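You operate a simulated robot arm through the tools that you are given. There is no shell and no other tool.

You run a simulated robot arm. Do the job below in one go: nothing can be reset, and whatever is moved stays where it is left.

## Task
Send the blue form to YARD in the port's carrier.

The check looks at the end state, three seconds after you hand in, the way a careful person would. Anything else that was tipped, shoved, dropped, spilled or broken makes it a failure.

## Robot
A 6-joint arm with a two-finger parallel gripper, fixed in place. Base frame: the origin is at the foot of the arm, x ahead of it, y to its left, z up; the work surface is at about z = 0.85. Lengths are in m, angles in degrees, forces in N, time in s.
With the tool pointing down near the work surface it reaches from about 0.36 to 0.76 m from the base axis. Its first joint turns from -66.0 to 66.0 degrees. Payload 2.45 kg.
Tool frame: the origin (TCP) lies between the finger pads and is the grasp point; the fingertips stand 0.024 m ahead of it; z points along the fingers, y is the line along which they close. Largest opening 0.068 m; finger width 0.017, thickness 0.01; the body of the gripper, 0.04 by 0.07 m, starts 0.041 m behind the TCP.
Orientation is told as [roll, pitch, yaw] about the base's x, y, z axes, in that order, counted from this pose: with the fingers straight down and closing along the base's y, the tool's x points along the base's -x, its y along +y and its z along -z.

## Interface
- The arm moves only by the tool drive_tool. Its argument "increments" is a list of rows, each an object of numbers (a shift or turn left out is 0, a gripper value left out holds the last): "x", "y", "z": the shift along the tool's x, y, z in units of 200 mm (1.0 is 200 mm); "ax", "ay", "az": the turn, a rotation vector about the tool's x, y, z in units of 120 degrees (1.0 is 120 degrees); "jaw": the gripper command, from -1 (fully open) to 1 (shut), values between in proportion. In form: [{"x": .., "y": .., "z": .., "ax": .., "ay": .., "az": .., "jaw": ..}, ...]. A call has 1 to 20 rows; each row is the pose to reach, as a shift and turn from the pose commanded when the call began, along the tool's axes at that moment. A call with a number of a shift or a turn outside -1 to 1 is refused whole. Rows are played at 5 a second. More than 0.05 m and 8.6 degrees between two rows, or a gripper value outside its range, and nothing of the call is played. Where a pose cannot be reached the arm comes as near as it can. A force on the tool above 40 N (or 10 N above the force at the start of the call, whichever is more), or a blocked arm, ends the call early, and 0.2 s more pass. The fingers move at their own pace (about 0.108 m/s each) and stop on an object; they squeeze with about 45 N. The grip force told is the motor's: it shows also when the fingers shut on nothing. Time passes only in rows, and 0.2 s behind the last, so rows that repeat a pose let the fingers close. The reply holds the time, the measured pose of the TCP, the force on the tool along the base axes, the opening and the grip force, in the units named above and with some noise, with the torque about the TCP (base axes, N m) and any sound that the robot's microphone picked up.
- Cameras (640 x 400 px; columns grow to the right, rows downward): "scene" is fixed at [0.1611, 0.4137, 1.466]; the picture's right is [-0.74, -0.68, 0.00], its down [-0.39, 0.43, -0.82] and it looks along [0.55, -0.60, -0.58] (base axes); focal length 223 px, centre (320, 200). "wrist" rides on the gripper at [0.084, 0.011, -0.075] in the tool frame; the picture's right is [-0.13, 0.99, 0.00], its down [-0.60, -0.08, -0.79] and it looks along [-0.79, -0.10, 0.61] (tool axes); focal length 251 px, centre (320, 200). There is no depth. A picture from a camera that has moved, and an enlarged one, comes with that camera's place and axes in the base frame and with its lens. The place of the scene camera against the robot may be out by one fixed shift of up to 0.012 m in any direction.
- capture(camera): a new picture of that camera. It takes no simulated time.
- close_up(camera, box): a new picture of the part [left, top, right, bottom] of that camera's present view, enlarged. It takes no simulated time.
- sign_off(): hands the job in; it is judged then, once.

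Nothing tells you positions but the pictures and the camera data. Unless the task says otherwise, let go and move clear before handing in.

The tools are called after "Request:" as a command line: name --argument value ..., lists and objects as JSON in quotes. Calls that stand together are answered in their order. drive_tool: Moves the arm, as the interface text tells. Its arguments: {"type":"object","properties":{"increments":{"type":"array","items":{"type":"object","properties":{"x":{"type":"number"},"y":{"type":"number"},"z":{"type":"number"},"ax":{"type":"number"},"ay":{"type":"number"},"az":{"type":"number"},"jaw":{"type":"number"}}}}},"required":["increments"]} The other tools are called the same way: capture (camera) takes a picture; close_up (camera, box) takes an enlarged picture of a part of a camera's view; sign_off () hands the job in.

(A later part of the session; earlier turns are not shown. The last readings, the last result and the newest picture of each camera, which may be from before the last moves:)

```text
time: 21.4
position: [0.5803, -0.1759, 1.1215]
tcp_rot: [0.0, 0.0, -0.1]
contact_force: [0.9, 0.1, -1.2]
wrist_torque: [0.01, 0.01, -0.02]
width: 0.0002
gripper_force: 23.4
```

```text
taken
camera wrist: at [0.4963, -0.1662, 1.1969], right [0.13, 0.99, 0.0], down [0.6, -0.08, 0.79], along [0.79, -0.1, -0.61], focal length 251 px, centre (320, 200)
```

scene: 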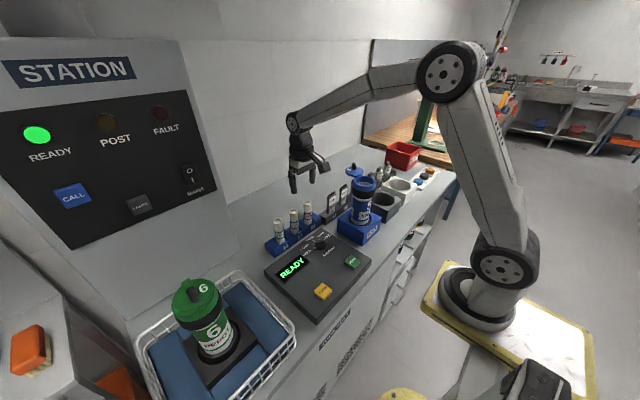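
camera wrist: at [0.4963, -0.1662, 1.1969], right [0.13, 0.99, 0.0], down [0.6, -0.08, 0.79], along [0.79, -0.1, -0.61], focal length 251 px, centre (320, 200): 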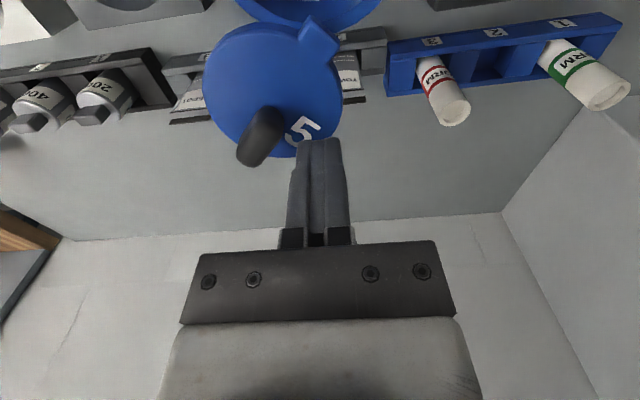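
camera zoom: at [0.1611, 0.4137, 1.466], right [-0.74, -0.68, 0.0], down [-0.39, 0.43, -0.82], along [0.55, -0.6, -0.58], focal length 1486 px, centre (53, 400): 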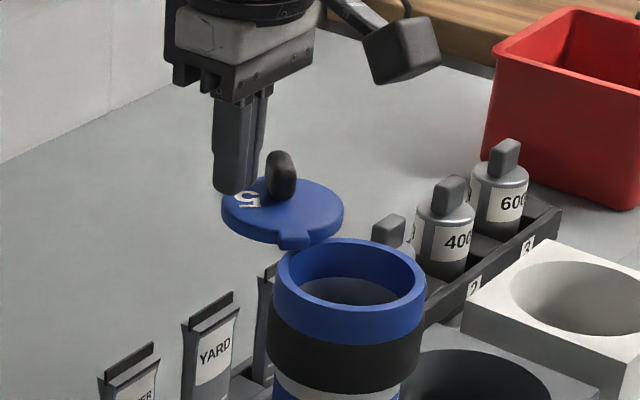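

The fingers sit right beside the knob. I'll sweep a first small arc and check the lid follows as a vertical-axis swivel.

Request:
drive_tool --increments '[{"x": 0.0365, "y": -0.031}, {"x": 0.048, "y": -0.055}, {"x": 0.0595, "y": -0.0785}, {"x": 0.077, "y": -0.098}, {"x": 0.094, "y": -0.118}]'

Request:
close_up --camera "scene" --box '[320, 140, 400, 200]'

Request:
capture --camera "wrist"

```text
time: 22.6
position: [0.5609, -0.2006, 1.1204]
tcp_rot: [0.1, 0.0, 0.0]
contact_force: [0.0, 0.2, 0.2]
wrist_torque: [0.02, 0.01, 0.0]
width: 0.0002
gripper_force: 23.2
```

```text
6.67 times, centred on (360, 170) of scene
camera zoom: at [0.1611, 0.4137, 1.466], right [-0.74, -0.68, 0.0], down [-0.39, 0.43, -0.82], along [0.55, -0.6, -0.58], focal length 1486 px, centre (53, 400)
```

zoom: 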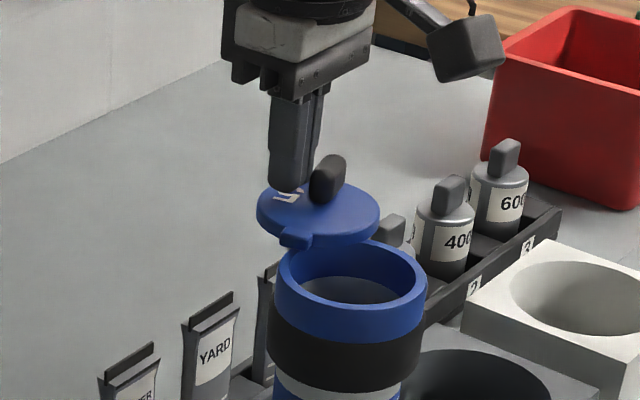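

```text
taken
camera wrist: at [0.4772, -0.1897, 1.1962], right [0.13, 0.99, 0.0], down [0.6, -0.08, 0.79], along [0.79, -0.1, -0.61], focal length 251 px, centre (320, 200)
```

wrist: 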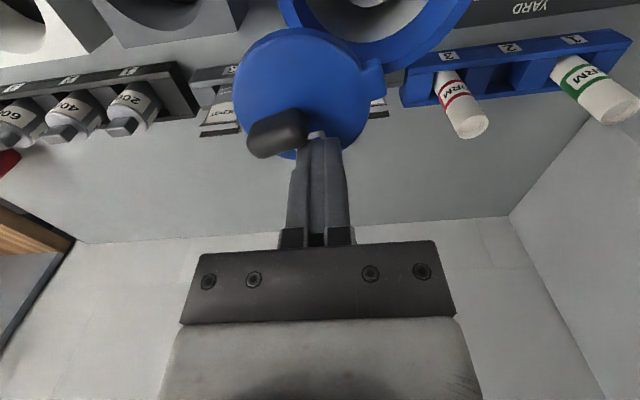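

The lid follows smoothly as a swivel. Continuing the arc round the −y side.

Request:
drive_tool --increments '[{"x": 0.022, "y": -0.016}, {"x": 0.0435, "y": -0.0295}, {"x": 0.068, "y": -0.04}, {"x": 0.093, "y": -0.047}, {"x": 0.119, "y": -0.05}, {"x": 0.1455, "y": -0.0505}, {"x": 0.171, "y": -0.047}, {"x": 0.197, "y": -0.0405}, {"x": 0.221, "y": -0.03}, {"x": 0.2445, "y": -0.0175}, {"x": 0.265, "y": -0.001}, {"x": 0.284, "y": 0.017}]'

Request:
close_up --camera "scene" --box '[320, 140, 400, 200]'

Request:
capture --camera "wrist"

```text
time: 25.2
position: [0.5056, -0.1971, 1.1212]
tcp_rot: [0.0, 0.0, 0.0]
contact_force: [0.8, 0.3, -0.5]
wrist_torque: [0.03, 0.0, 0.03]
width: 0.0
gripper_force: 23.9
```

```text
6.67 times, centred on (360, 170) of scene
camera zoom: at [0.1611, 0.4137, 1.466], right [-0.74, -0.68, 0.0], down [-0.39, 0.43, -0.82], along [0.55, -0.6, -0.58], focal length 1486 px, centre (53, 400)
```

zoom: 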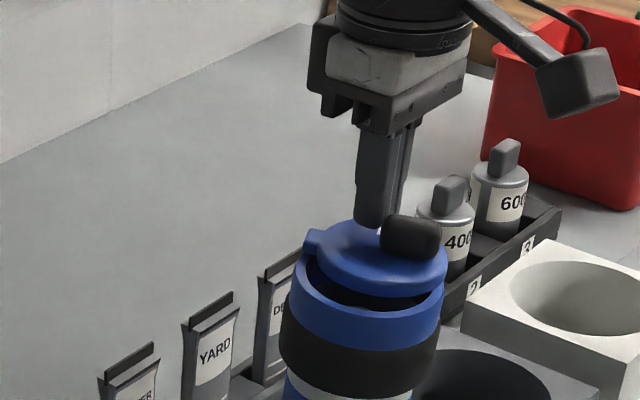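

```text
taken
camera wrist: at [0.4211, -0.1862, 1.1966], right [0.13, 0.99, 0.0], down [0.6, -0.08, 0.79], along [0.79, -0.1, -0.61], focal length 251 px, centre (320, 200)
```

wrist: 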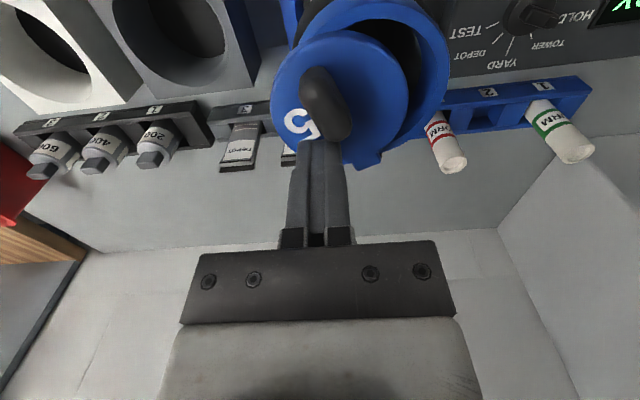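

The lid is now mostly over the mouth, but the carrier appears to have leaned or shifted slightly. I'll check before pushing on.

Request:
close_up --camera "scene" --box '[300, 140, 420, 260]'

Request:
close_up --camera "wrist" --box '[240, 0, 480, 180]'

```text
3.33 times, centred on (360, 200) of scene
camera zoom: at [0.1611, 0.4137, 1.466], right [-0.74, -0.68, 0.0], down [-0.39, 0.43, -0.82], along [0.55, -0.6, -0.58], focal length 743 px, centre (187, 200)
```

zoom: 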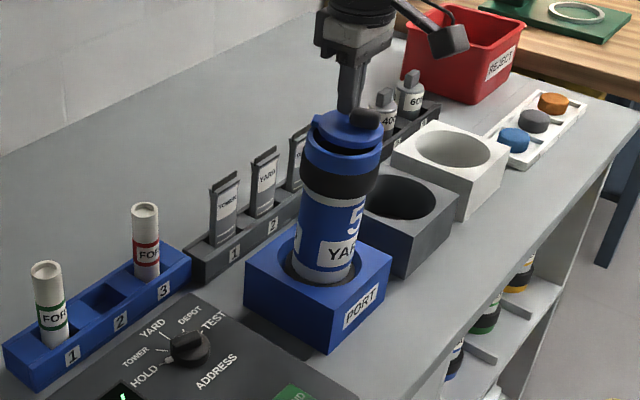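

```text
2.22 times, centred on (360, 90) of wrist
camera zoom: at [0.4211, -0.1862, 1.1966], right [0.13, 0.99, 0.0], down [0.6, -0.08, 0.79], along [0.79, -0.1, -0.61], focal length 559 px, centre (231, 444)
```

zoom: 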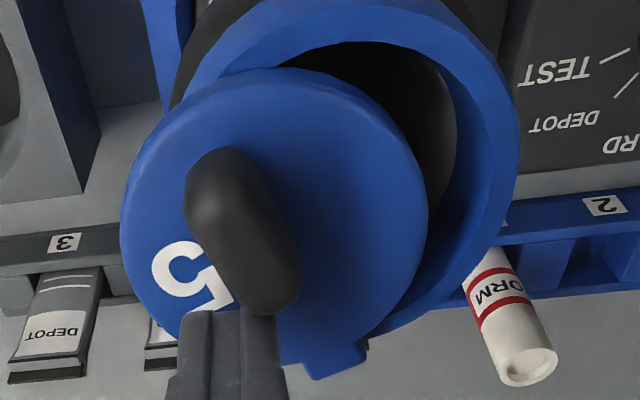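

The carrier has only shifted a little within its loose socket and is still upright. The finger had slid toward the knob's pivot end, so I'll back off, move alongside the knob's middle, and push toward +y.

Request:
drive_tool --increments '[{"y": -0.04}, {"y": -0.08}, {"x": 0.054, "y": -0.08}, {"x": 0.054, "y": -0.06}, {"x": 0.054, "y": -0.04}, {"x": 0.054, "y": -0.02}, {"x": 0.054, "y": 0.0}, {"x": 0.054, "y": 0.015}, {"x": 0.054, "y": 0.03}, {"x": 0.054, "y": 0.04}]'

Request:
close_up --camera "scene" --box '[320, 140, 400, 240]'

Request:
close_up --camera "wrist" --box '[240, 0, 480, 180]'

```text
time: 27.4
position: [0.4945, -0.1871, 1.1208]
tcp_rot: [0.0, 0.0, 0.1]
contact_force: [-0.8, 0.2, -0.2]
wrist_torque: [-0.01, -0.01, -0.01]
width: 0.0001
gripper_force: 23.3
```

```text
4.00 times, centred on (360, 190) of scene
camera zoom: at [0.1611, 0.4137, 1.466], right [-0.74, -0.68, 0.0], down [-0.39, 0.43, -0.82], along [0.55, -0.6, -0.58], focal length 892 px, centre (160, 240)
```

zoom: 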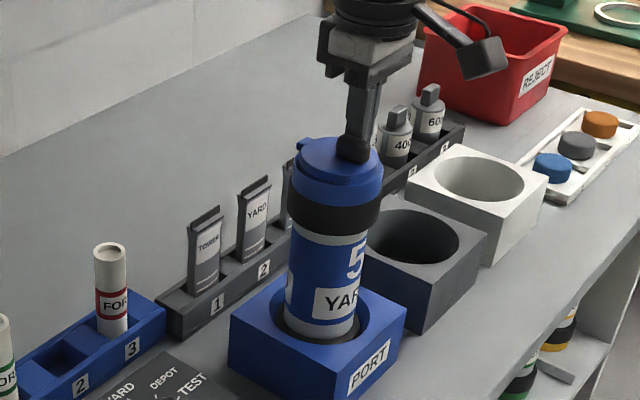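

```text
2.22 times, centred on (360, 90) of wrist
camera zoom: at [0.4106, -0.1772, 1.1961], right [0.13, 0.99, 0.0], down [0.6, -0.08, 0.79], along [0.79, -0.1, -0.61], focal length 559 px, centre (231, 444)
```

zoom: 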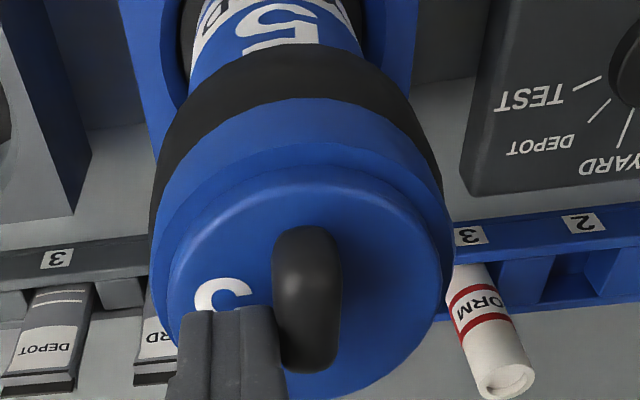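

The lid is now concentric with the rim. I'll back off and lift to check it's truly closed.

Request:
drive_tool --increments '[{"y": -0.04}, {"y": -0.06, "z": -0.1}, {"y": -0.06, "z": -0.3}, {"x": 0.15, "y": 0.0, "z": -0.45}, {"x": 0.35, "y": 0.1, "z": -0.6}, {"x": 0.35, "y": 0.1, "z": -0.6}]'

Request:
capture --camera "wrist"

Request:
close_up --camera "wrist" --box '[240, 40, 400, 160]'

Request:
close_up --camera "scene" --box '[330, 160, 400, 240]'

```text
refused: row 5 steps farther than a row can; nothing moved
```

```text
taken
camera wrist: at [0.4106, -0.1772, 1.1961], right [0.13, 0.99, 0.0], down [0.6, -0.08, 0.79], along [0.79, -0.1, -0.61], focal length 251 px, centre (320, 200)
```

wrist: 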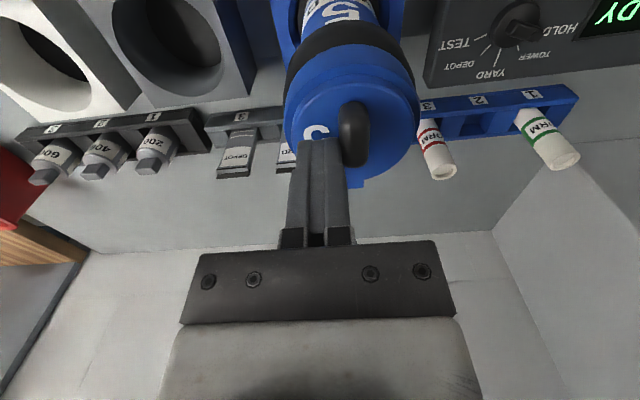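

```text
3.33 times, centred on (320, 100) of wrist
camera zoom: at [0.4106, -0.1772, 1.1961], right [0.13, 0.99, 0.0], down [0.6, -0.08, 0.79], along [0.79, -0.1, -0.61], focal length 838 px, centre (320, 533)
```

zoom: 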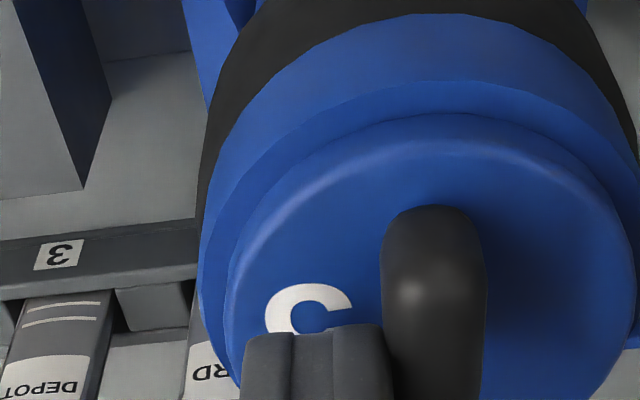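

```text
5.00 times, centred on (365, 200) of scene
camera zoom: at [0.1611, 0.4137, 1.466], right [-0.74, -0.68, 0.0], down [-0.39, 0.43, -0.82], along [0.55, -0.6, -0.58], focal length 1114 px, centre (95, 200)
```

zoom: 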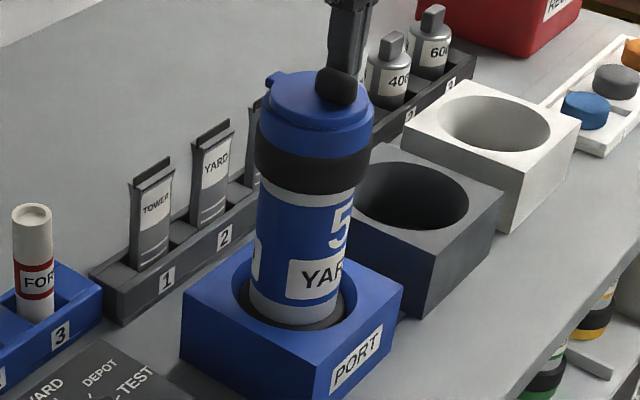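

That move was refused for too large a step, so nothing moved; the lid looks closed. I'll repeat the retreat with smaller steps.

Request:
drive_tool --increments '[{"y": -0.04}, {"y": -0.06, "z": -0.1}, {"y": -0.06, "z": -0.3}, {"x": 0.1, "y": 0.0, "z": -0.45}, {"x": 0.25, "y": 0.1, "z": -0.55}, {"x": 0.35, "y": 0.1, "z": -0.6}, {"x": 0.35, "y": 0.1, "z": -0.6}]'

Request:
capture --camera "wrist"

Request:
close_up --camera "wrist" --box '[240, 0, 400, 160]'

Request:
close_up --camera "scene" --box '[330, 160, 400, 240]'

```text
time: 29.0
position: [0.4243, -0.1687, 1.2404]
tcp_rot: [0.0, 0.2, 0.0]
contact_force: [0.0, 0.2, -0.4]
wrist_torque: [0.01, -0.02, -0.01]
width: 0.0
gripper_force: 23.4
```

```text
taken
camera wrist: at [0.339, -0.159, 1.3163], right [0.13, 0.99, 0.0], down [0.6, -0.08, 0.79], along [0.79, -0.1, -0.61], focal length 251 px, centre (320, 200)
```

wrist: 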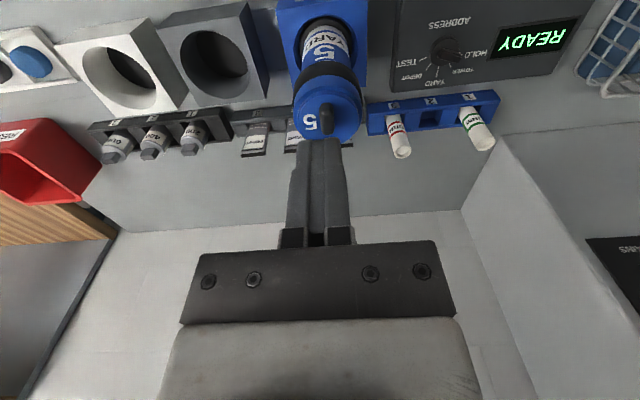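

```text
2.50 times, centred on (320, 80) of wrist
camera zoom: at [0.339, -0.159, 1.3163], right [0.13, 0.99, 0.0], down [0.6, -0.08, 0.79], along [0.79, -0.1, -0.61], focal length 629 px, centre (320, 500)
```

zoom: 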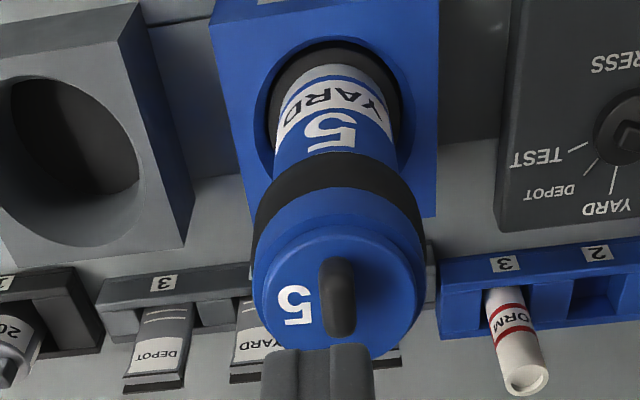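

```text
5.00 times, centred on (365, 200) of scene
camera zoom: at [0.1611, 0.4137, 1.466], right [-0.74, -0.68, 0.0], down [-0.39, 0.43, -0.82], along [0.55, -0.6, -0.58], focal length 1114 px, centre (95, 200)
```

zoom: 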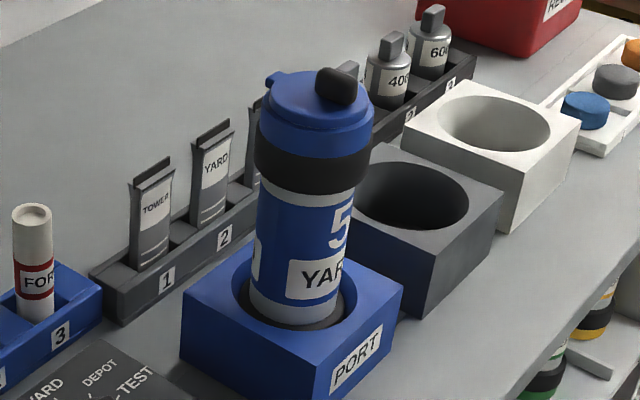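

The lid looks shut; I'll zoom further to confirm it's fully home all round, and study the dial and buttons.

Request:
close_up --camera "wrist" --box '[285, 60, 375, 150]'

Request:
close_up --camera "scene" --box '[340, 165, 380, 205]'

Request:
close_up --camera "wrist" --box '[380, 0, 600, 110]'

Request:
close_up --camera "scene" --box '[260, 220, 380, 330]'

```text
4.44 times, centred on (330, 105) of wrist
camera zoom: at [0.339, -0.159, 1.3163], right [0.13, 0.99, 0.0], down [0.6, -0.08, 0.79], along [0.79, -0.1, -0.61], focal length 1118 px, centre (276, 622)
```

zoom: 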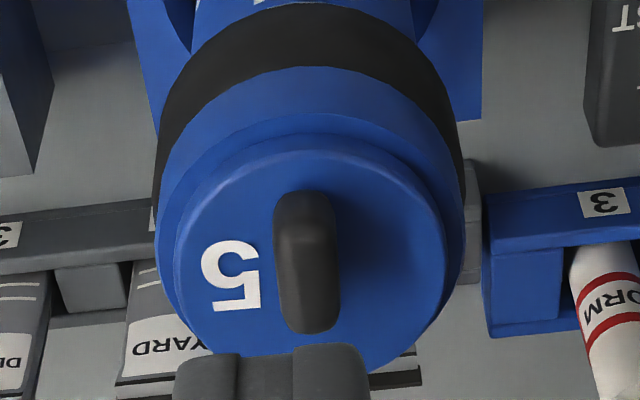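

```text
10.00 times, centred on (360, 185) of scene
camera zoom: at [0.1611, 0.4137, 1.466], right [-0.74, -0.68, 0.0], down [-0.39, 0.43, -0.82], along [0.55, -0.6, -0.58], focal length 2229 px, centre (-80, 350)
```

zoom: 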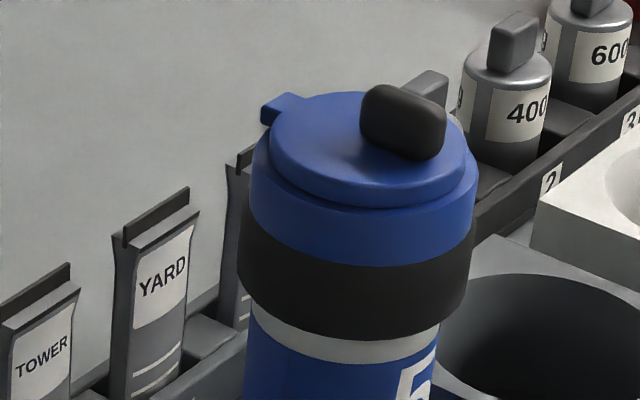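

```text
2.91 times, centred on (490, 55) of wrist
camera zoom: at [0.339, -0.159, 1.3163], right [0.13, 0.99, 0.0], down [0.6, -0.08, 0.79], along [0.79, -0.1, -0.61], focal length 731 px, centre (-174, 622)
```

zoom: 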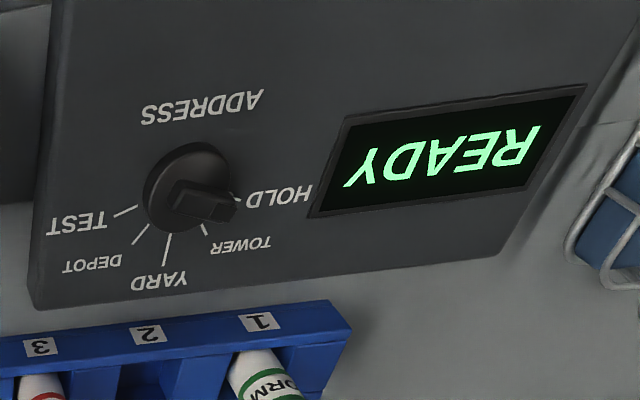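

```text
3.64 times, centred on (320, 275) of scene
camera zoom: at [0.1611, 0.4137, 1.466], right [-0.74, -0.68, 0.0], down [-0.39, 0.43, -0.82], along [0.55, -0.6, -0.58], focal length 810 px, centre (320, -73)
```

zoom: 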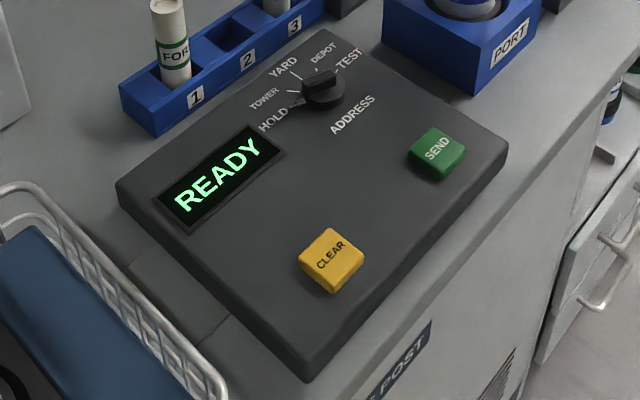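

The lid is closed and centred, and the address dial's white mark points at HOLD. Next I'll go over the console for a steep, close look at the dial before gripping it.

Request:
drive_tool --increments '[{"x": -0.05, "y": 0.13, "z": 0.05, "ay": 0.05, "jaw": 1}, {"x": -0.12, "y": 0.26, "z": 0.18, "ay": 0.1}, {"x": -0.2, "y": 0.38, "z": 0.32, "ay": 0.15}, {"x": -0.29, "y": 0.49, "z": 0.46, "ay": 0.2}, {"x": -0.38, "y": 0.595, "z": 0.6, "ay": 0.25}, {"x": -0.38, "y": 0.595, "z": 0.6, "ay": 0.25}]'

Request:
capture --camera "wrist"

Request:
close_up --camera "wrist" --box '[330, 60, 470, 220]'

```text
time: 30.4
position: [0.4977, -0.0518, 1.1195]
tcp_rot: [0.0, 30.1, 0.0]
contact_force: [0.0, -0.1, -0.2]
wrist_torque: [-0.01, -0.01, 0.01]
width: 0.0
gripper_force: 23.1
```

```text
taken
camera wrist: at [0.4641, -0.0407, 1.2281], right [0.11, 0.99, -0.06], down [0.92, -0.08, 0.38], along [0.37, -0.1, -0.92], focal length 251 px, centre (320, 200)
```

wrist: 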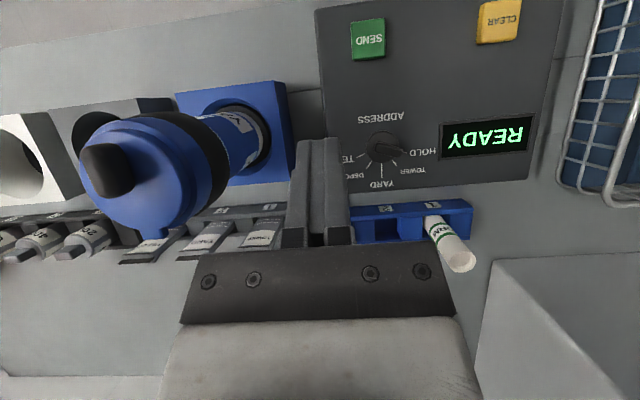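

```text
2.50 times, centred on (400, 140) of wrist
camera zoom: at [0.4641, -0.0407, 1.2281], right [0.11, 0.99, -0.06], down [0.92, -0.08, 0.38], along [0.37, -0.1, -0.92], focal length 629 px, centre (120, 350)
```

zoom: 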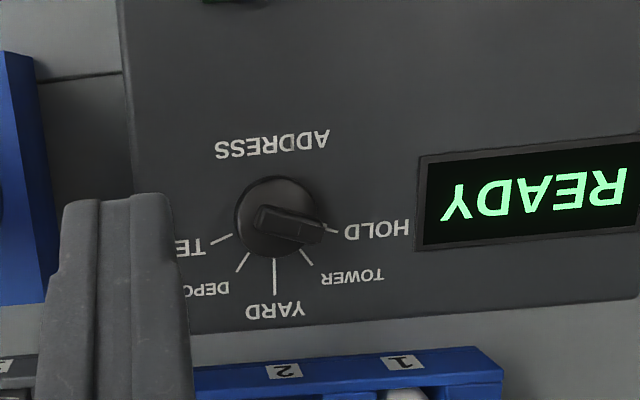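

The dial axis is at about (0.533, 0.013), panel surface z ≈ 0.884, with ticks 35° apart: HOLD at +70° and YARD straight along +x. I'll level the tool over it, then yaw +70° so the fingers straddle the pointer bar.

Request:
drive_tool --increments '[{"x": -0.05, "y": 0.08, "ay": -0.05}, {"x": -0.1, "y": 0.16, "ay": -0.1}, {"x": -0.15, "y": 0.24, "ay": -0.15}, {"x": -0.2015, "y": 0.325, "ay": -0.2}, {"x": -0.2015, "y": 0.325, "ay": -0.25}, {"x": -0.2015, "y": 0.325, "ay": -0.25}]'

Request:
drive_tool --increments '[{"az": -0.065, "jaw": 0.0}, {"az": -0.13}, {"az": -0.195}, {"az": -0.26}, {"az": -0.325}, {"az": -0.39, "z": 0.1}, {"az": -0.455, "z": 0.2}, {"az": -0.52, "z": 0.3}, {"az": -0.583, "z": 0.4}, {"az": -0.583, "z": 0.45}, {"az": -0.583, "z": 0.45}]'

Request:
capture --camera "wrist"

Request:
close_up --camera "wrist" --box '[230, 10, 410, 150]'

Request:
close_up --camera "scene" --box '[260, 170, 380, 270]'

```text
time: 31.8
position: [0.5341, 0.016, 1.1014]
tcp_rot: [0.0, 0.0, 0.1]
contact_force: [-0.8, 0.0, 0.0]
wrist_torque: [0.06, -0.05, 0.0]
width: 0.0
gripper_force: 24.1
```

```text
time: 34.2
position: [0.5341, 0.0176, 1.0083]
tcp_rot: [0.0, 0.0, 69.9]
contact_force: [-0.3, -0.4, -0.4]
wrist_torque: [0.01, -0.01, 0.01]
width: 0.0342
gripper_force: 0.0
```

```text
taken
camera wrist: at [0.4952, -0.0591, 1.0846], right [-0.89, 0.46, 0.0], down [0.28, 0.54, 0.79], along [0.36, 0.7, -0.61], focal length 251 px, centre (320, 200)
```

wrist: 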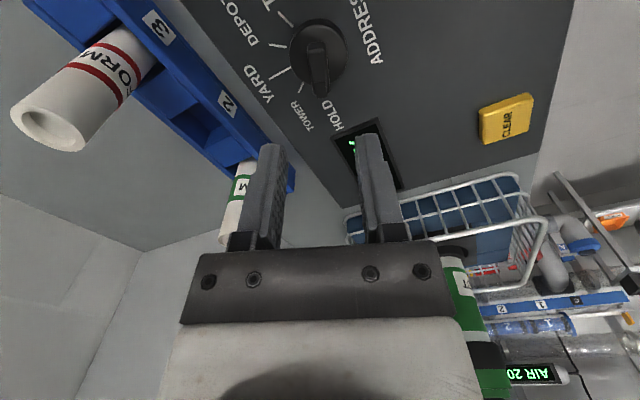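

```text
2.86 times, centred on (320, 80) of wrist
camera zoom: at [0.4952, -0.0591, 1.0846], right [-0.89, 0.46, 0.0], down [0.28, 0.54, 0.79], along [0.36, 0.7, -0.61], focal length 718 px, centre (320, 543)
```

zoom: 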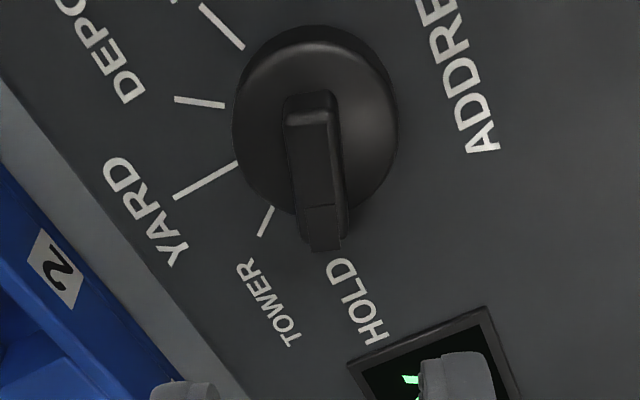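

```text
4.00 times, centred on (320, 220) of scene
camera zoom: at [0.1611, 0.4137, 1.466], right [-0.74, -0.68, 0.0], down [-0.39, 0.43, -0.82], along [0.55, -0.6, -0.58], focal length 892 px, centre (320, 120)
```

zoom: 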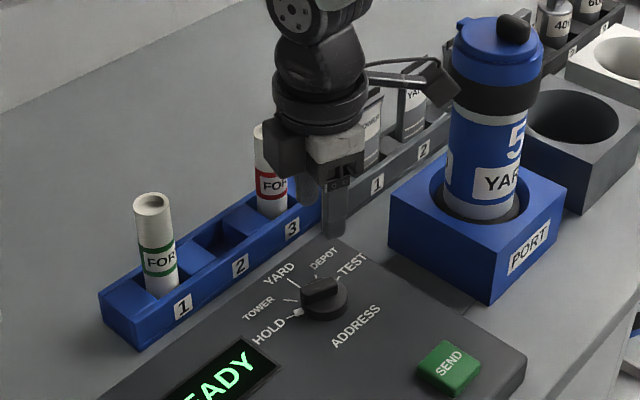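

The gripper is aligned with the pointer bar; the dial axis refines to (0.5335, 0.0127) with the bar roughly 10 mm tall on a 12 mm-high cylinder. I'll shift 5 mm and descend most of the way, then check.

Request:
drive_tool --increments '[{"x": 0.025, "y": -0.008, "z": 0.0}, {"x": 0.025, "y": -0.008, "z": 0.12}, {"x": 0.025, "y": -0.008, "z": 0.24}, {"x": 0.025, "y": -0.008, "z": 0.34}, {"x": 0.025, "y": -0.008, "z": 0.34}]'

Request:
close_up --camera "wrist" --box '[220, 20, 420, 240]'

Request:
close_up --camera "scene" --box '[280, 190, 360, 270]'

```text
time: 35.4
position: [0.5345, 0.011, 0.9423]
tcp_rot: [0.0, 0.0, 70.0]
contact_force: [-0.2, 0.2, -0.2]
wrist_torque: [-0.02, -0.01, -0.01]
width: 0.0339
gripper_force: 0.0
```

```text
1.82 times, centred on (320, 130) of wrist
camera zoom: at [0.4946, -0.0648, 1.0177], right [-0.89, 0.46, 0.0], down [0.28, 0.54, 0.79], along [0.37, 0.7, -0.61], focal length 457 px, centre (320, 327)
```

zoom: 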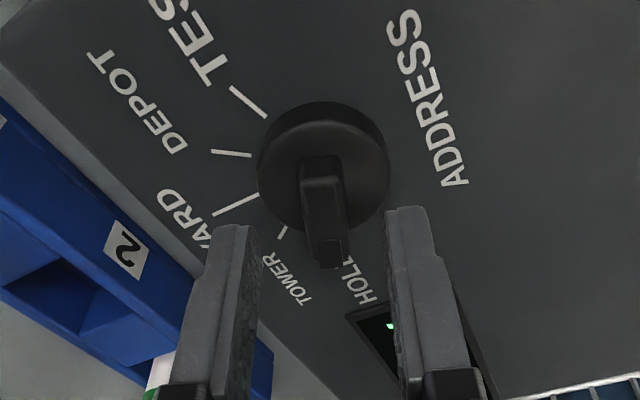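

```text
5.00 times, centred on (320, 230) of scene
camera zoom: at [0.1611, 0.4137, 1.466], right [-0.74, -0.68, 0.0], down [-0.39, 0.43, -0.82], along [0.55, -0.6, -0.58], focal length 1114 px, centre (320, 50)
```

zoom: 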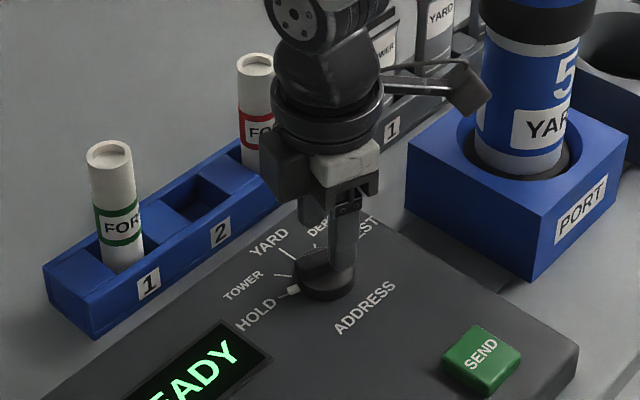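

The fingers straddle the bar nicely; a 2 mm nudge centres them. Descending the last 2 cm so the tips sit just above the knob's cylinder.

Request:
drive_tool --increments '[{"x": -0.0075, "y": 0.01, "z": 0.03}, {"x": -0.0075, "y": 0.01, "z": 0.06}, {"x": -0.0075, "y": 0.01, "z": 0.085}, {"x": -0.0075, "y": 0.01, "z": 0.1}, {"x": -0.0075, "y": 0.01, "z": 0.1}]'

Request:
close_up --camera "wrist" --box '[240, 60, 400, 240]'

Request:
close_up --camera "scene" --box '[300, 220, 345, 265]'

```text
time: 36.6
position: [0.533, 0.0138, 0.9214]
tcp_rot: [0.0, 0.1, 70.0]
contact_force: [0.2, 0.2, -0.2]
wrist_torque: [0.01, 0.02, 0.0]
width: 0.0337
gripper_force: 0.2
```

```text
2.22 times, centred on (320, 150) of wrist
camera zoom: at [0.4939, -0.0626, 0.9982], right [-0.89, 0.46, 0.0], down [0.28, 0.54, 0.79], along [0.37, 0.7, -0.61], focal length 559 px, centre (320, 311)
```

zoom: 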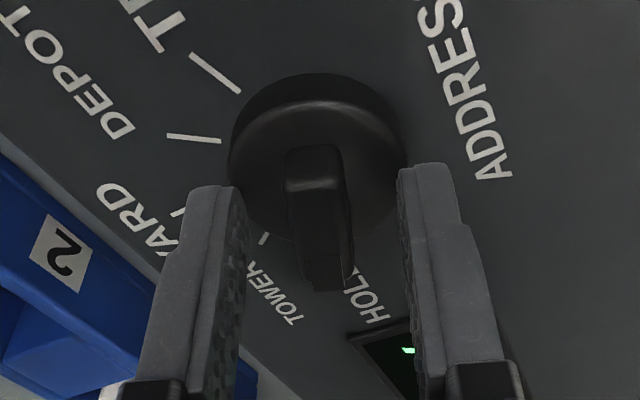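

```text
8.89 times, centred on (322, 242) of scene
camera zoom: at [0.1611, 0.4137, 1.466], right [-0.74, -0.68, 0.0], down [-0.39, 0.43, -0.82], along [0.55, -0.6, -0.58], focal length 1981 px, centre (298, -178)
```

zoom: 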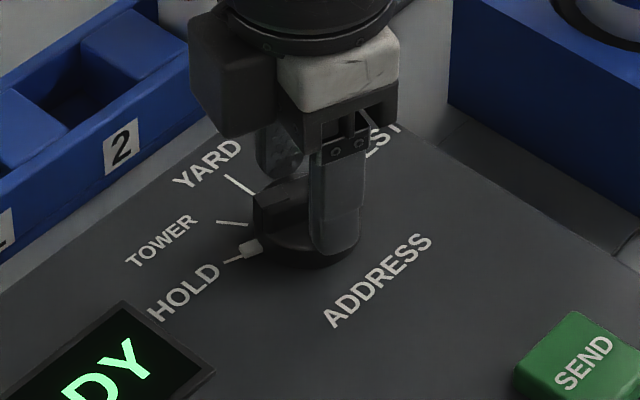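

No contact so far and the bar is between the pads. Closing on it.

Request:
drive_tool --increments '[{"jaw": 0.4}, {"jaw": 0.7}, {"jaw": 1}, {"jaw": 1}]'

Request:
close_up --camera "wrist" --box '[240, 60, 400, 240]'

```text
time: 37.6
position: [0.5338, 0.0142, 0.9229]
tcp_rot: [0.1, -0.1, 70.1]
contact_force: [4.1, -1.8, -3.9]
wrist_torque: [-0.02, -0.11, -0.02]
width: 0.0128
gripper_force: 32.6
```

```text
2.22 times, centred on (320, 150) of wrist
camera zoom: at [0.4942, -0.0627, 0.9982], right [-0.89, 0.46, 0.0], down [0.28, 0.54, 0.79], along [0.37, 0.7, -0.61], focal length 559 px, centre (320, 311)
```

zoom: 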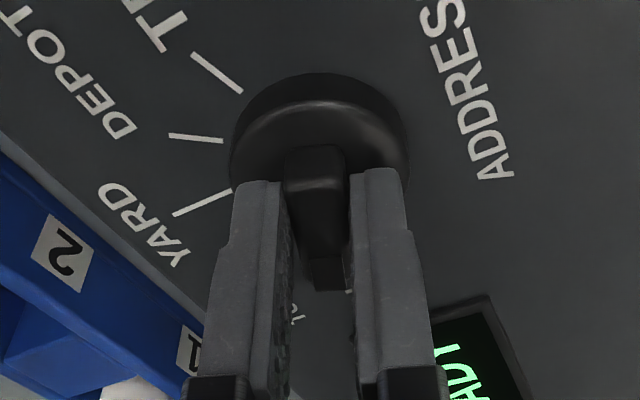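

The bar is gripped at 12.8 mm width with little side load. I'll turn it the first part clockwise (toward YARD) and watch the forces.

Request:
drive_tool --increments '[{"az": 0.05}, {"az": 0.1}, {"az": 0.15}, {"az": 0.2}, {"az": 0.25}, {"az": 0.2917}]'

Request:
close_up --camera "wrist" --box '[220, 20, 420, 240]'

Request:
close_up --camera "scene" --box '[290, 220, 345, 265]'

```text
time: 39.0
position: [0.5328, 0.0143, 0.9231]
tcp_rot: [-0.1, -0.1, 35.0]
contact_force: [11.0, 1.1, 1.8]
wrist_torque: [-0.5, 0.63, 0.0]
width: 0.0128
gripper_force: 32.9
```

```text
1.82 times, centred on (320, 130) of wrist
camera zoom: at [0.4583, -0.0269, 0.9981], right [-0.46, 0.89, 0.0], down [0.54, 0.28, 0.79], along [0.7, 0.37, -0.61], focal length 457 px, centre (320, 327)
```

zoom: 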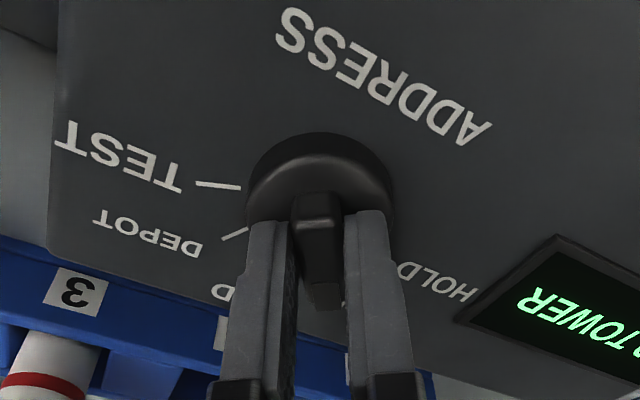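

```text
8.89 times, centred on (318, 242) of scene
camera zoom: at [0.1614, 0.4137, 1.4659], right [-0.74, -0.68, 0.0], down [-0.39, 0.43, -0.82], along [0.55, -0.6, -0.58], focal length 1981 px, centre (342, -178)
```

zoom: 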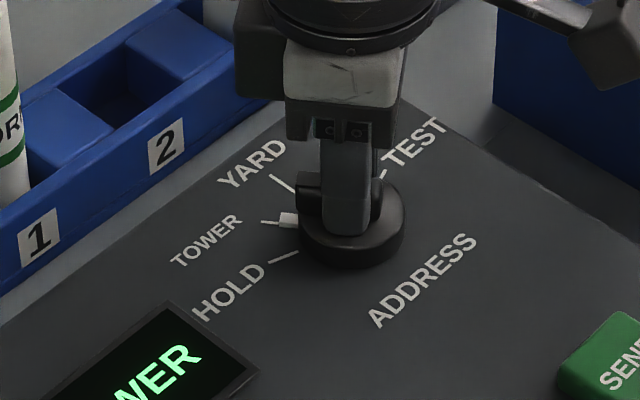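

The display now reads TOWER, and the mild 11 N side load says the axis lies slightly further out. I'll add a 1.5 mm +x correction while turning the remaining 35° to YARD.

Request:
drive_tool --increments '[{"x": -0.003, "y": -0.002, "az": 0.05}, {"x": -0.006, "y": -0.0043, "az": 0.1}, {"x": -0.006, "y": -0.0043, "az": 0.15}, {"x": -0.006, "y": -0.0043, "az": 0.2}, {"x": -0.006, "y": -0.0043, "az": 0.25}, {"x": -0.006, "y": -0.0043, "az": 0.2917}, {"x": -0.006, "y": -0.0043, "az": 0.2917}]'

Request:
capture --camera "wrist"

Request:
close_up --camera "scene" --box '[260, 210, 350, 290]'

```text
time: 40.6
position: [0.5336, 0.0123, 0.923]
tcp_rot: [0.0, 0.0, -0.2]
contact_force: [-2.5, -2.3, 13.0]
wrist_torque: [-0.11, 0.55, 0.02]
width: 0.0128
gripper_force: 33.2
```

```text
taken
camera wrist: at [0.4499, 0.0229, 0.9983], right [0.13, 0.99, 0.0], down [0.61, -0.08, 0.79], along [0.79, -0.1, -0.61], focal length 251 px, centre (320, 200)
```

wrist: 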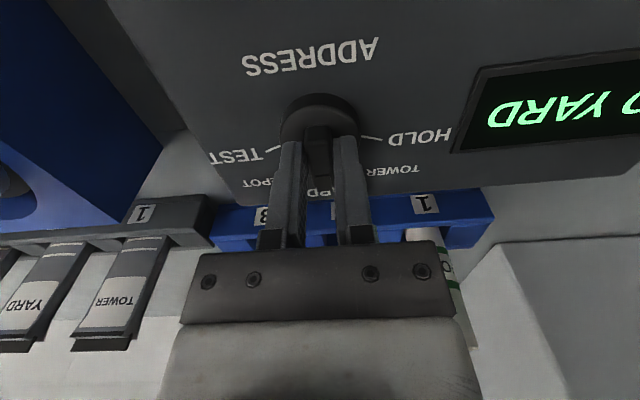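

```text
5.00 times, centred on (305, 250) of scene
camera zoom: at [0.1608, 0.4136, 1.4661], right [-0.74, -0.68, 0.0], down [-0.39, 0.43, -0.82], along [0.55, -0.6, -0.58], focal length 1114 px, centre (395, -50)
```

zoom: 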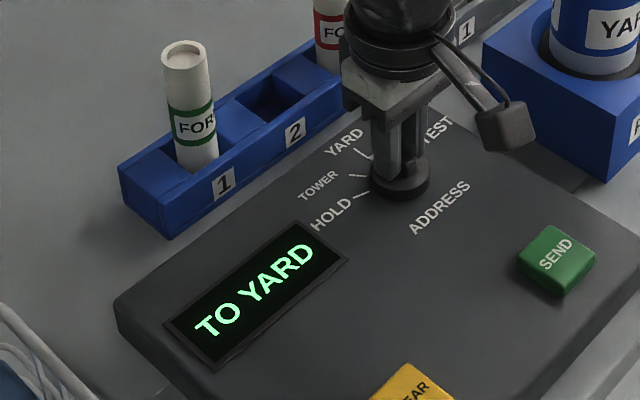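

The display reads "TO YARD". Opening the jaw and lifting straight up.

Request:
drive_tool --increments '[{"jaw": 0.3}, {"jaw": 0.0}, {"jaw": 0.0}, {"z": -0.1}, {"z": -0.3}, {"z": -0.5}, {"z": -0.7}, {"z": -0.7}]'

Request:
capture --camera "wrist"

Request:
capture --camera "scene"

Request:
close_up --camera "scene" --box '[260, 210, 380, 310]'

```text
time: 42.4
position: [0.5339, 0.0139, 1.0625]
tcp_rot: [0.0, 0.1, 0.0]
contact_force: [-0.3, 0.6, -0.5]
wrist_torque: [0.0, -0.01, 0.0]
width: 0.0339
gripper_force: 0.0
```

```text
taken
camera wrist: at [0.4505, 0.0241, 1.1378], right [0.13, 0.99, 0.0], down [0.6, -0.08, 0.79], along [0.79, -0.1, -0.61], focal length 251 px, centre (320, 200)
```

wrist: 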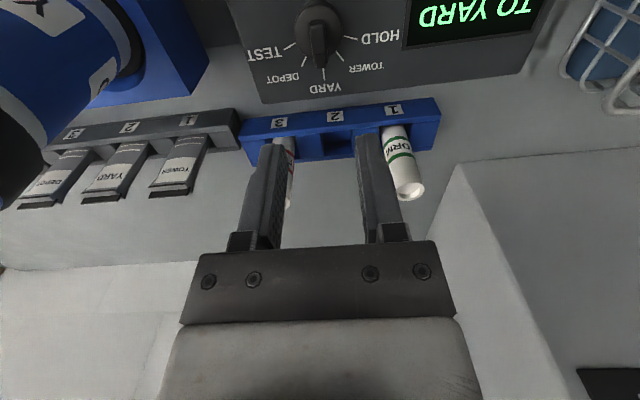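

```text
taken
```

scene: 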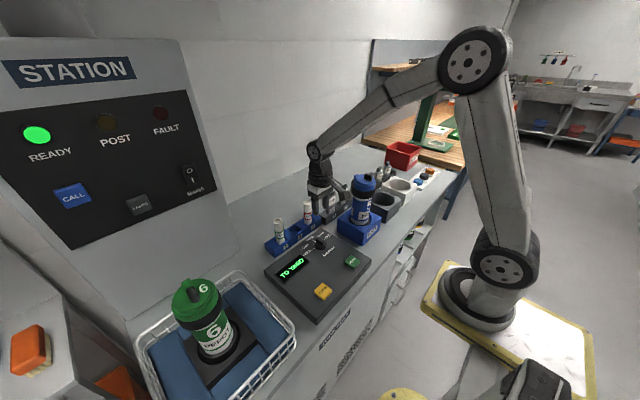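

```text
4.00 times, centred on (320, 260) of scene
camera zoom: at [0.1611, 0.4137, 1.466], right [-0.74, -0.68, 0.0], down [-0.39, 0.43, -0.82], along [0.55, -0.6, -0.58], focal length 892 px, centre (320, -40)
```

zoom: 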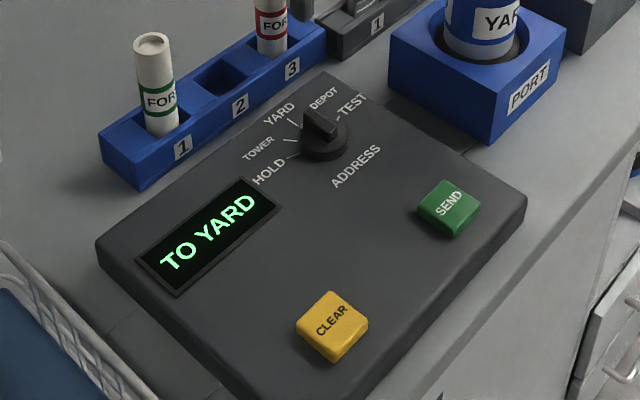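

Dial is set to YARD. SEND is at about (0.410, −0.001) with its top near z 0.89; I'll shut the fingers and move above it.

Request:
drive_tool --increments '[{"x": 0.16, "y": -0.02, "jaw": 1}, {"x": 0.32, "y": -0.04, "z": 0.05}, {"x": 0.48, "y": -0.06, "z": 0.15}, {"x": 0.62, "y": -0.072, "z": 0.3}, {"x": 0.62, "y": -0.072, "z": 0.3}]'

Request:
capture --camera "wrist"

Request:
close_up --camera "wrist" --box '[240, 20, 400, 160]'

Request:
close_up --camera "scene" --box '[310, 190, 400, 290]'

```text
time: 43.6
position: [0.4107, 0.0003, 1.0023]
tcp_rot: [0.0, 0.0, 0.0]
contact_force: [-0.5, 0.2, 0.5]
wrist_torque: [-0.05, 0.0, 0.03]
width: 0.0002
gripper_force: 23.1
```

```text
taken
camera wrist: at [0.3269, 0.011, 1.0782], right [0.13, 0.99, 0.0], down [0.6, -0.08, 0.79], along [0.79, -0.1, -0.61], focal length 251 px, centre (320, 200)
```

wrist: 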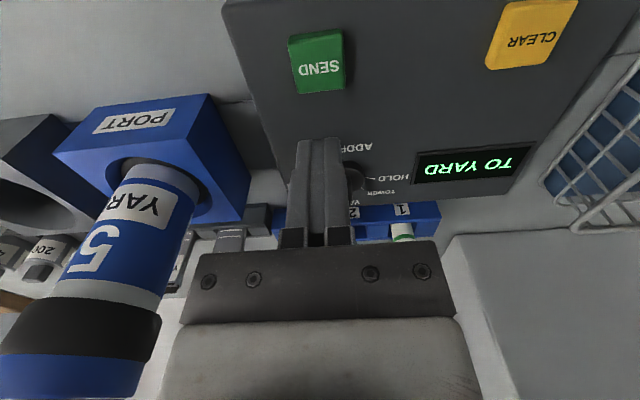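

```text
2.86 times, centred on (320, 90) of wrist
camera zoom: at [0.3269, 0.011, 1.0782], right [0.13, 0.99, 0.0], down [0.6, -0.08, 0.79], along [0.79, -0.1, -0.61], focal length 718 px, centre (320, 514)
```

zoom: 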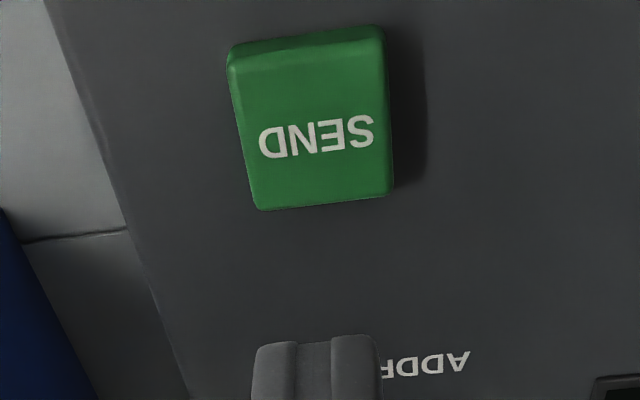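

```text
4.00 times, centred on (355, 240) of scene
camera zoom: at [0.1611, 0.4137, 1.466], right [-0.74, -0.68, 0.0], down [-0.39, 0.43, -0.82], along [0.55, -0.6, -0.58], focal length 892 px, centre (180, 40)
```

zoom: 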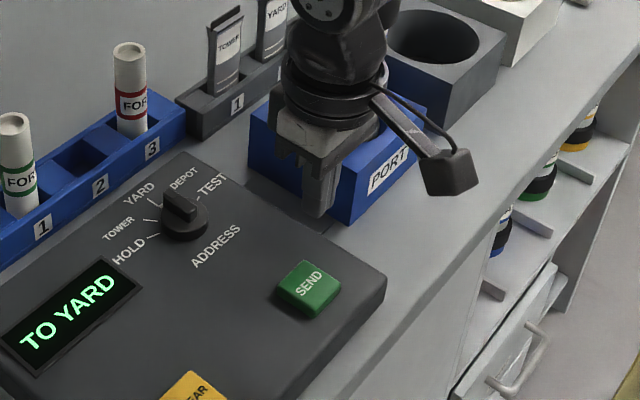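

SEND is directly below, within 2 mm. Descending to just above it.

Request:
drive_tool --increments '[{"x": 0.01, "y": -0.005, "z": 0.12}, {"x": 0.01, "y": -0.005, "z": 0.24}, {"x": 0.01, "y": -0.005, "z": 0.33}, {"x": 0.01, "y": -0.005, "z": 0.37}, {"x": 0.01, "y": -0.005, "z": 0.37}]'

Request:
close_up --camera "scene" --box '[310, 190, 400, 290]'

Request:
close_up --camera "wrist" --box '[220, 20, 420, 220]'

```text
time: 44.8
position: [0.4078, -0.0015, 0.9283]
tcp_rot: [0.0, 0.0, 0.0]
contact_force: [0.0, -0.1, 0.6]
wrist_torque: [-0.02, -0.01, 0.01]
width: 0.0
gripper_force: 24.0
```

```text
4.00 times, centred on (355, 240) of scene
camera zoom: at [0.1611, 0.4137, 1.466], right [-0.74, -0.68, 0.0], down [-0.39, 0.43, -0.82], along [0.55, -0.6, -0.58], focal length 892 px, centre (180, 40)
```

zoom: 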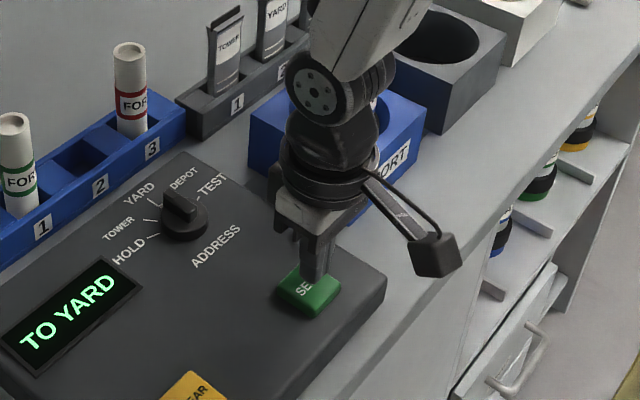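

```text
2.00 times, centred on (320, 120) of wrist
camera zoom: at [0.3242, 0.0084, 1.0046], right [0.13, 0.99, 0.0], down [0.6, -0.08, 0.79], along [0.79, -0.1, -0.61], focal length 503 px, centre (320, 360)
```

zoom: 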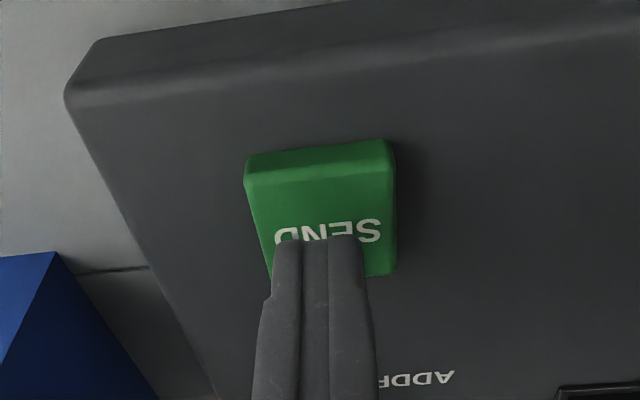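

The fingertips hover over the button. Pressing down in small steps, then releasing and watching what the station does.

Request:
drive_tool --increments '[{"z": 0.01}, {"z": 0.02}, {"z": 0.03}, {"z": 0.04}, {"z": 0.05}]'

Request:
close_up --camera "scene" --box '[260, 170, 400, 310]'

```text
time: 46.0
position: [0.4077, -0.0014, 0.9185]
tcp_rot: [0.1, 0.1, 0.0]
contact_force: [0.3, 0.0, -0.2]
wrist_torque: [0.0, 0.0, -0.01]
width: 0.0
gripper_force: 24.0
```

```text
2.86 times, centred on (330, 240) of scene
camera zoom: at [0.1611, 0.4137, 1.466], right [-0.74, -0.68, 0.0], down [-0.39, 0.43, -0.82], along [0.55, -0.6, -0.58], focal length 637 px, centre (291, 86)
```

zoom: 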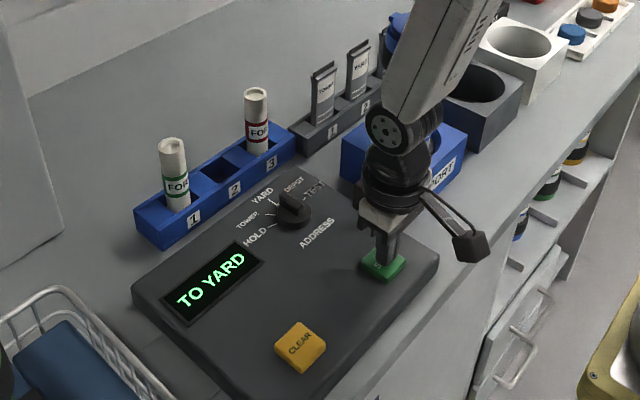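

No contact yet at tip height 0.8945. Continuing downward in 2 mm steps.

Request:
drive_tool --increments '[{"z": 0.01}, {"z": 0.02}, {"z": 0.03}, {"z": 0.04}]'

Request:
close_up --camera "scene" --box '[260, 170, 400, 310]'

```text
time: 47.0
position: [0.4084, -0.0019, 0.9109]
tcp_rot: [0.0, -0.1, 0.1]
contact_force: [-1.9, 3.3, 27.5]
wrist_torque: [0.07, 0.09, 0.07]
width: 0.0001
gripper_force: 23.1
heard: click
```

```text
2.86 times, centred on (330, 240) of scene
camera zoom: at [0.1607, 0.4138, 1.466], right [-0.74, -0.68, 0.0], down [-0.39, 0.43, -0.82], along [0.55, -0.6, -0.58], focal length 637 px, centre (291, 86)
```

zoom: 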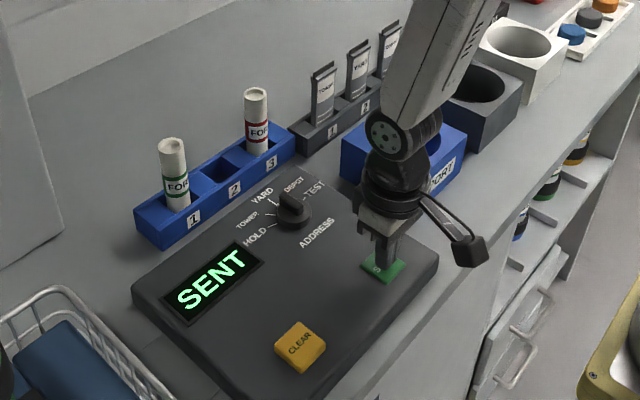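

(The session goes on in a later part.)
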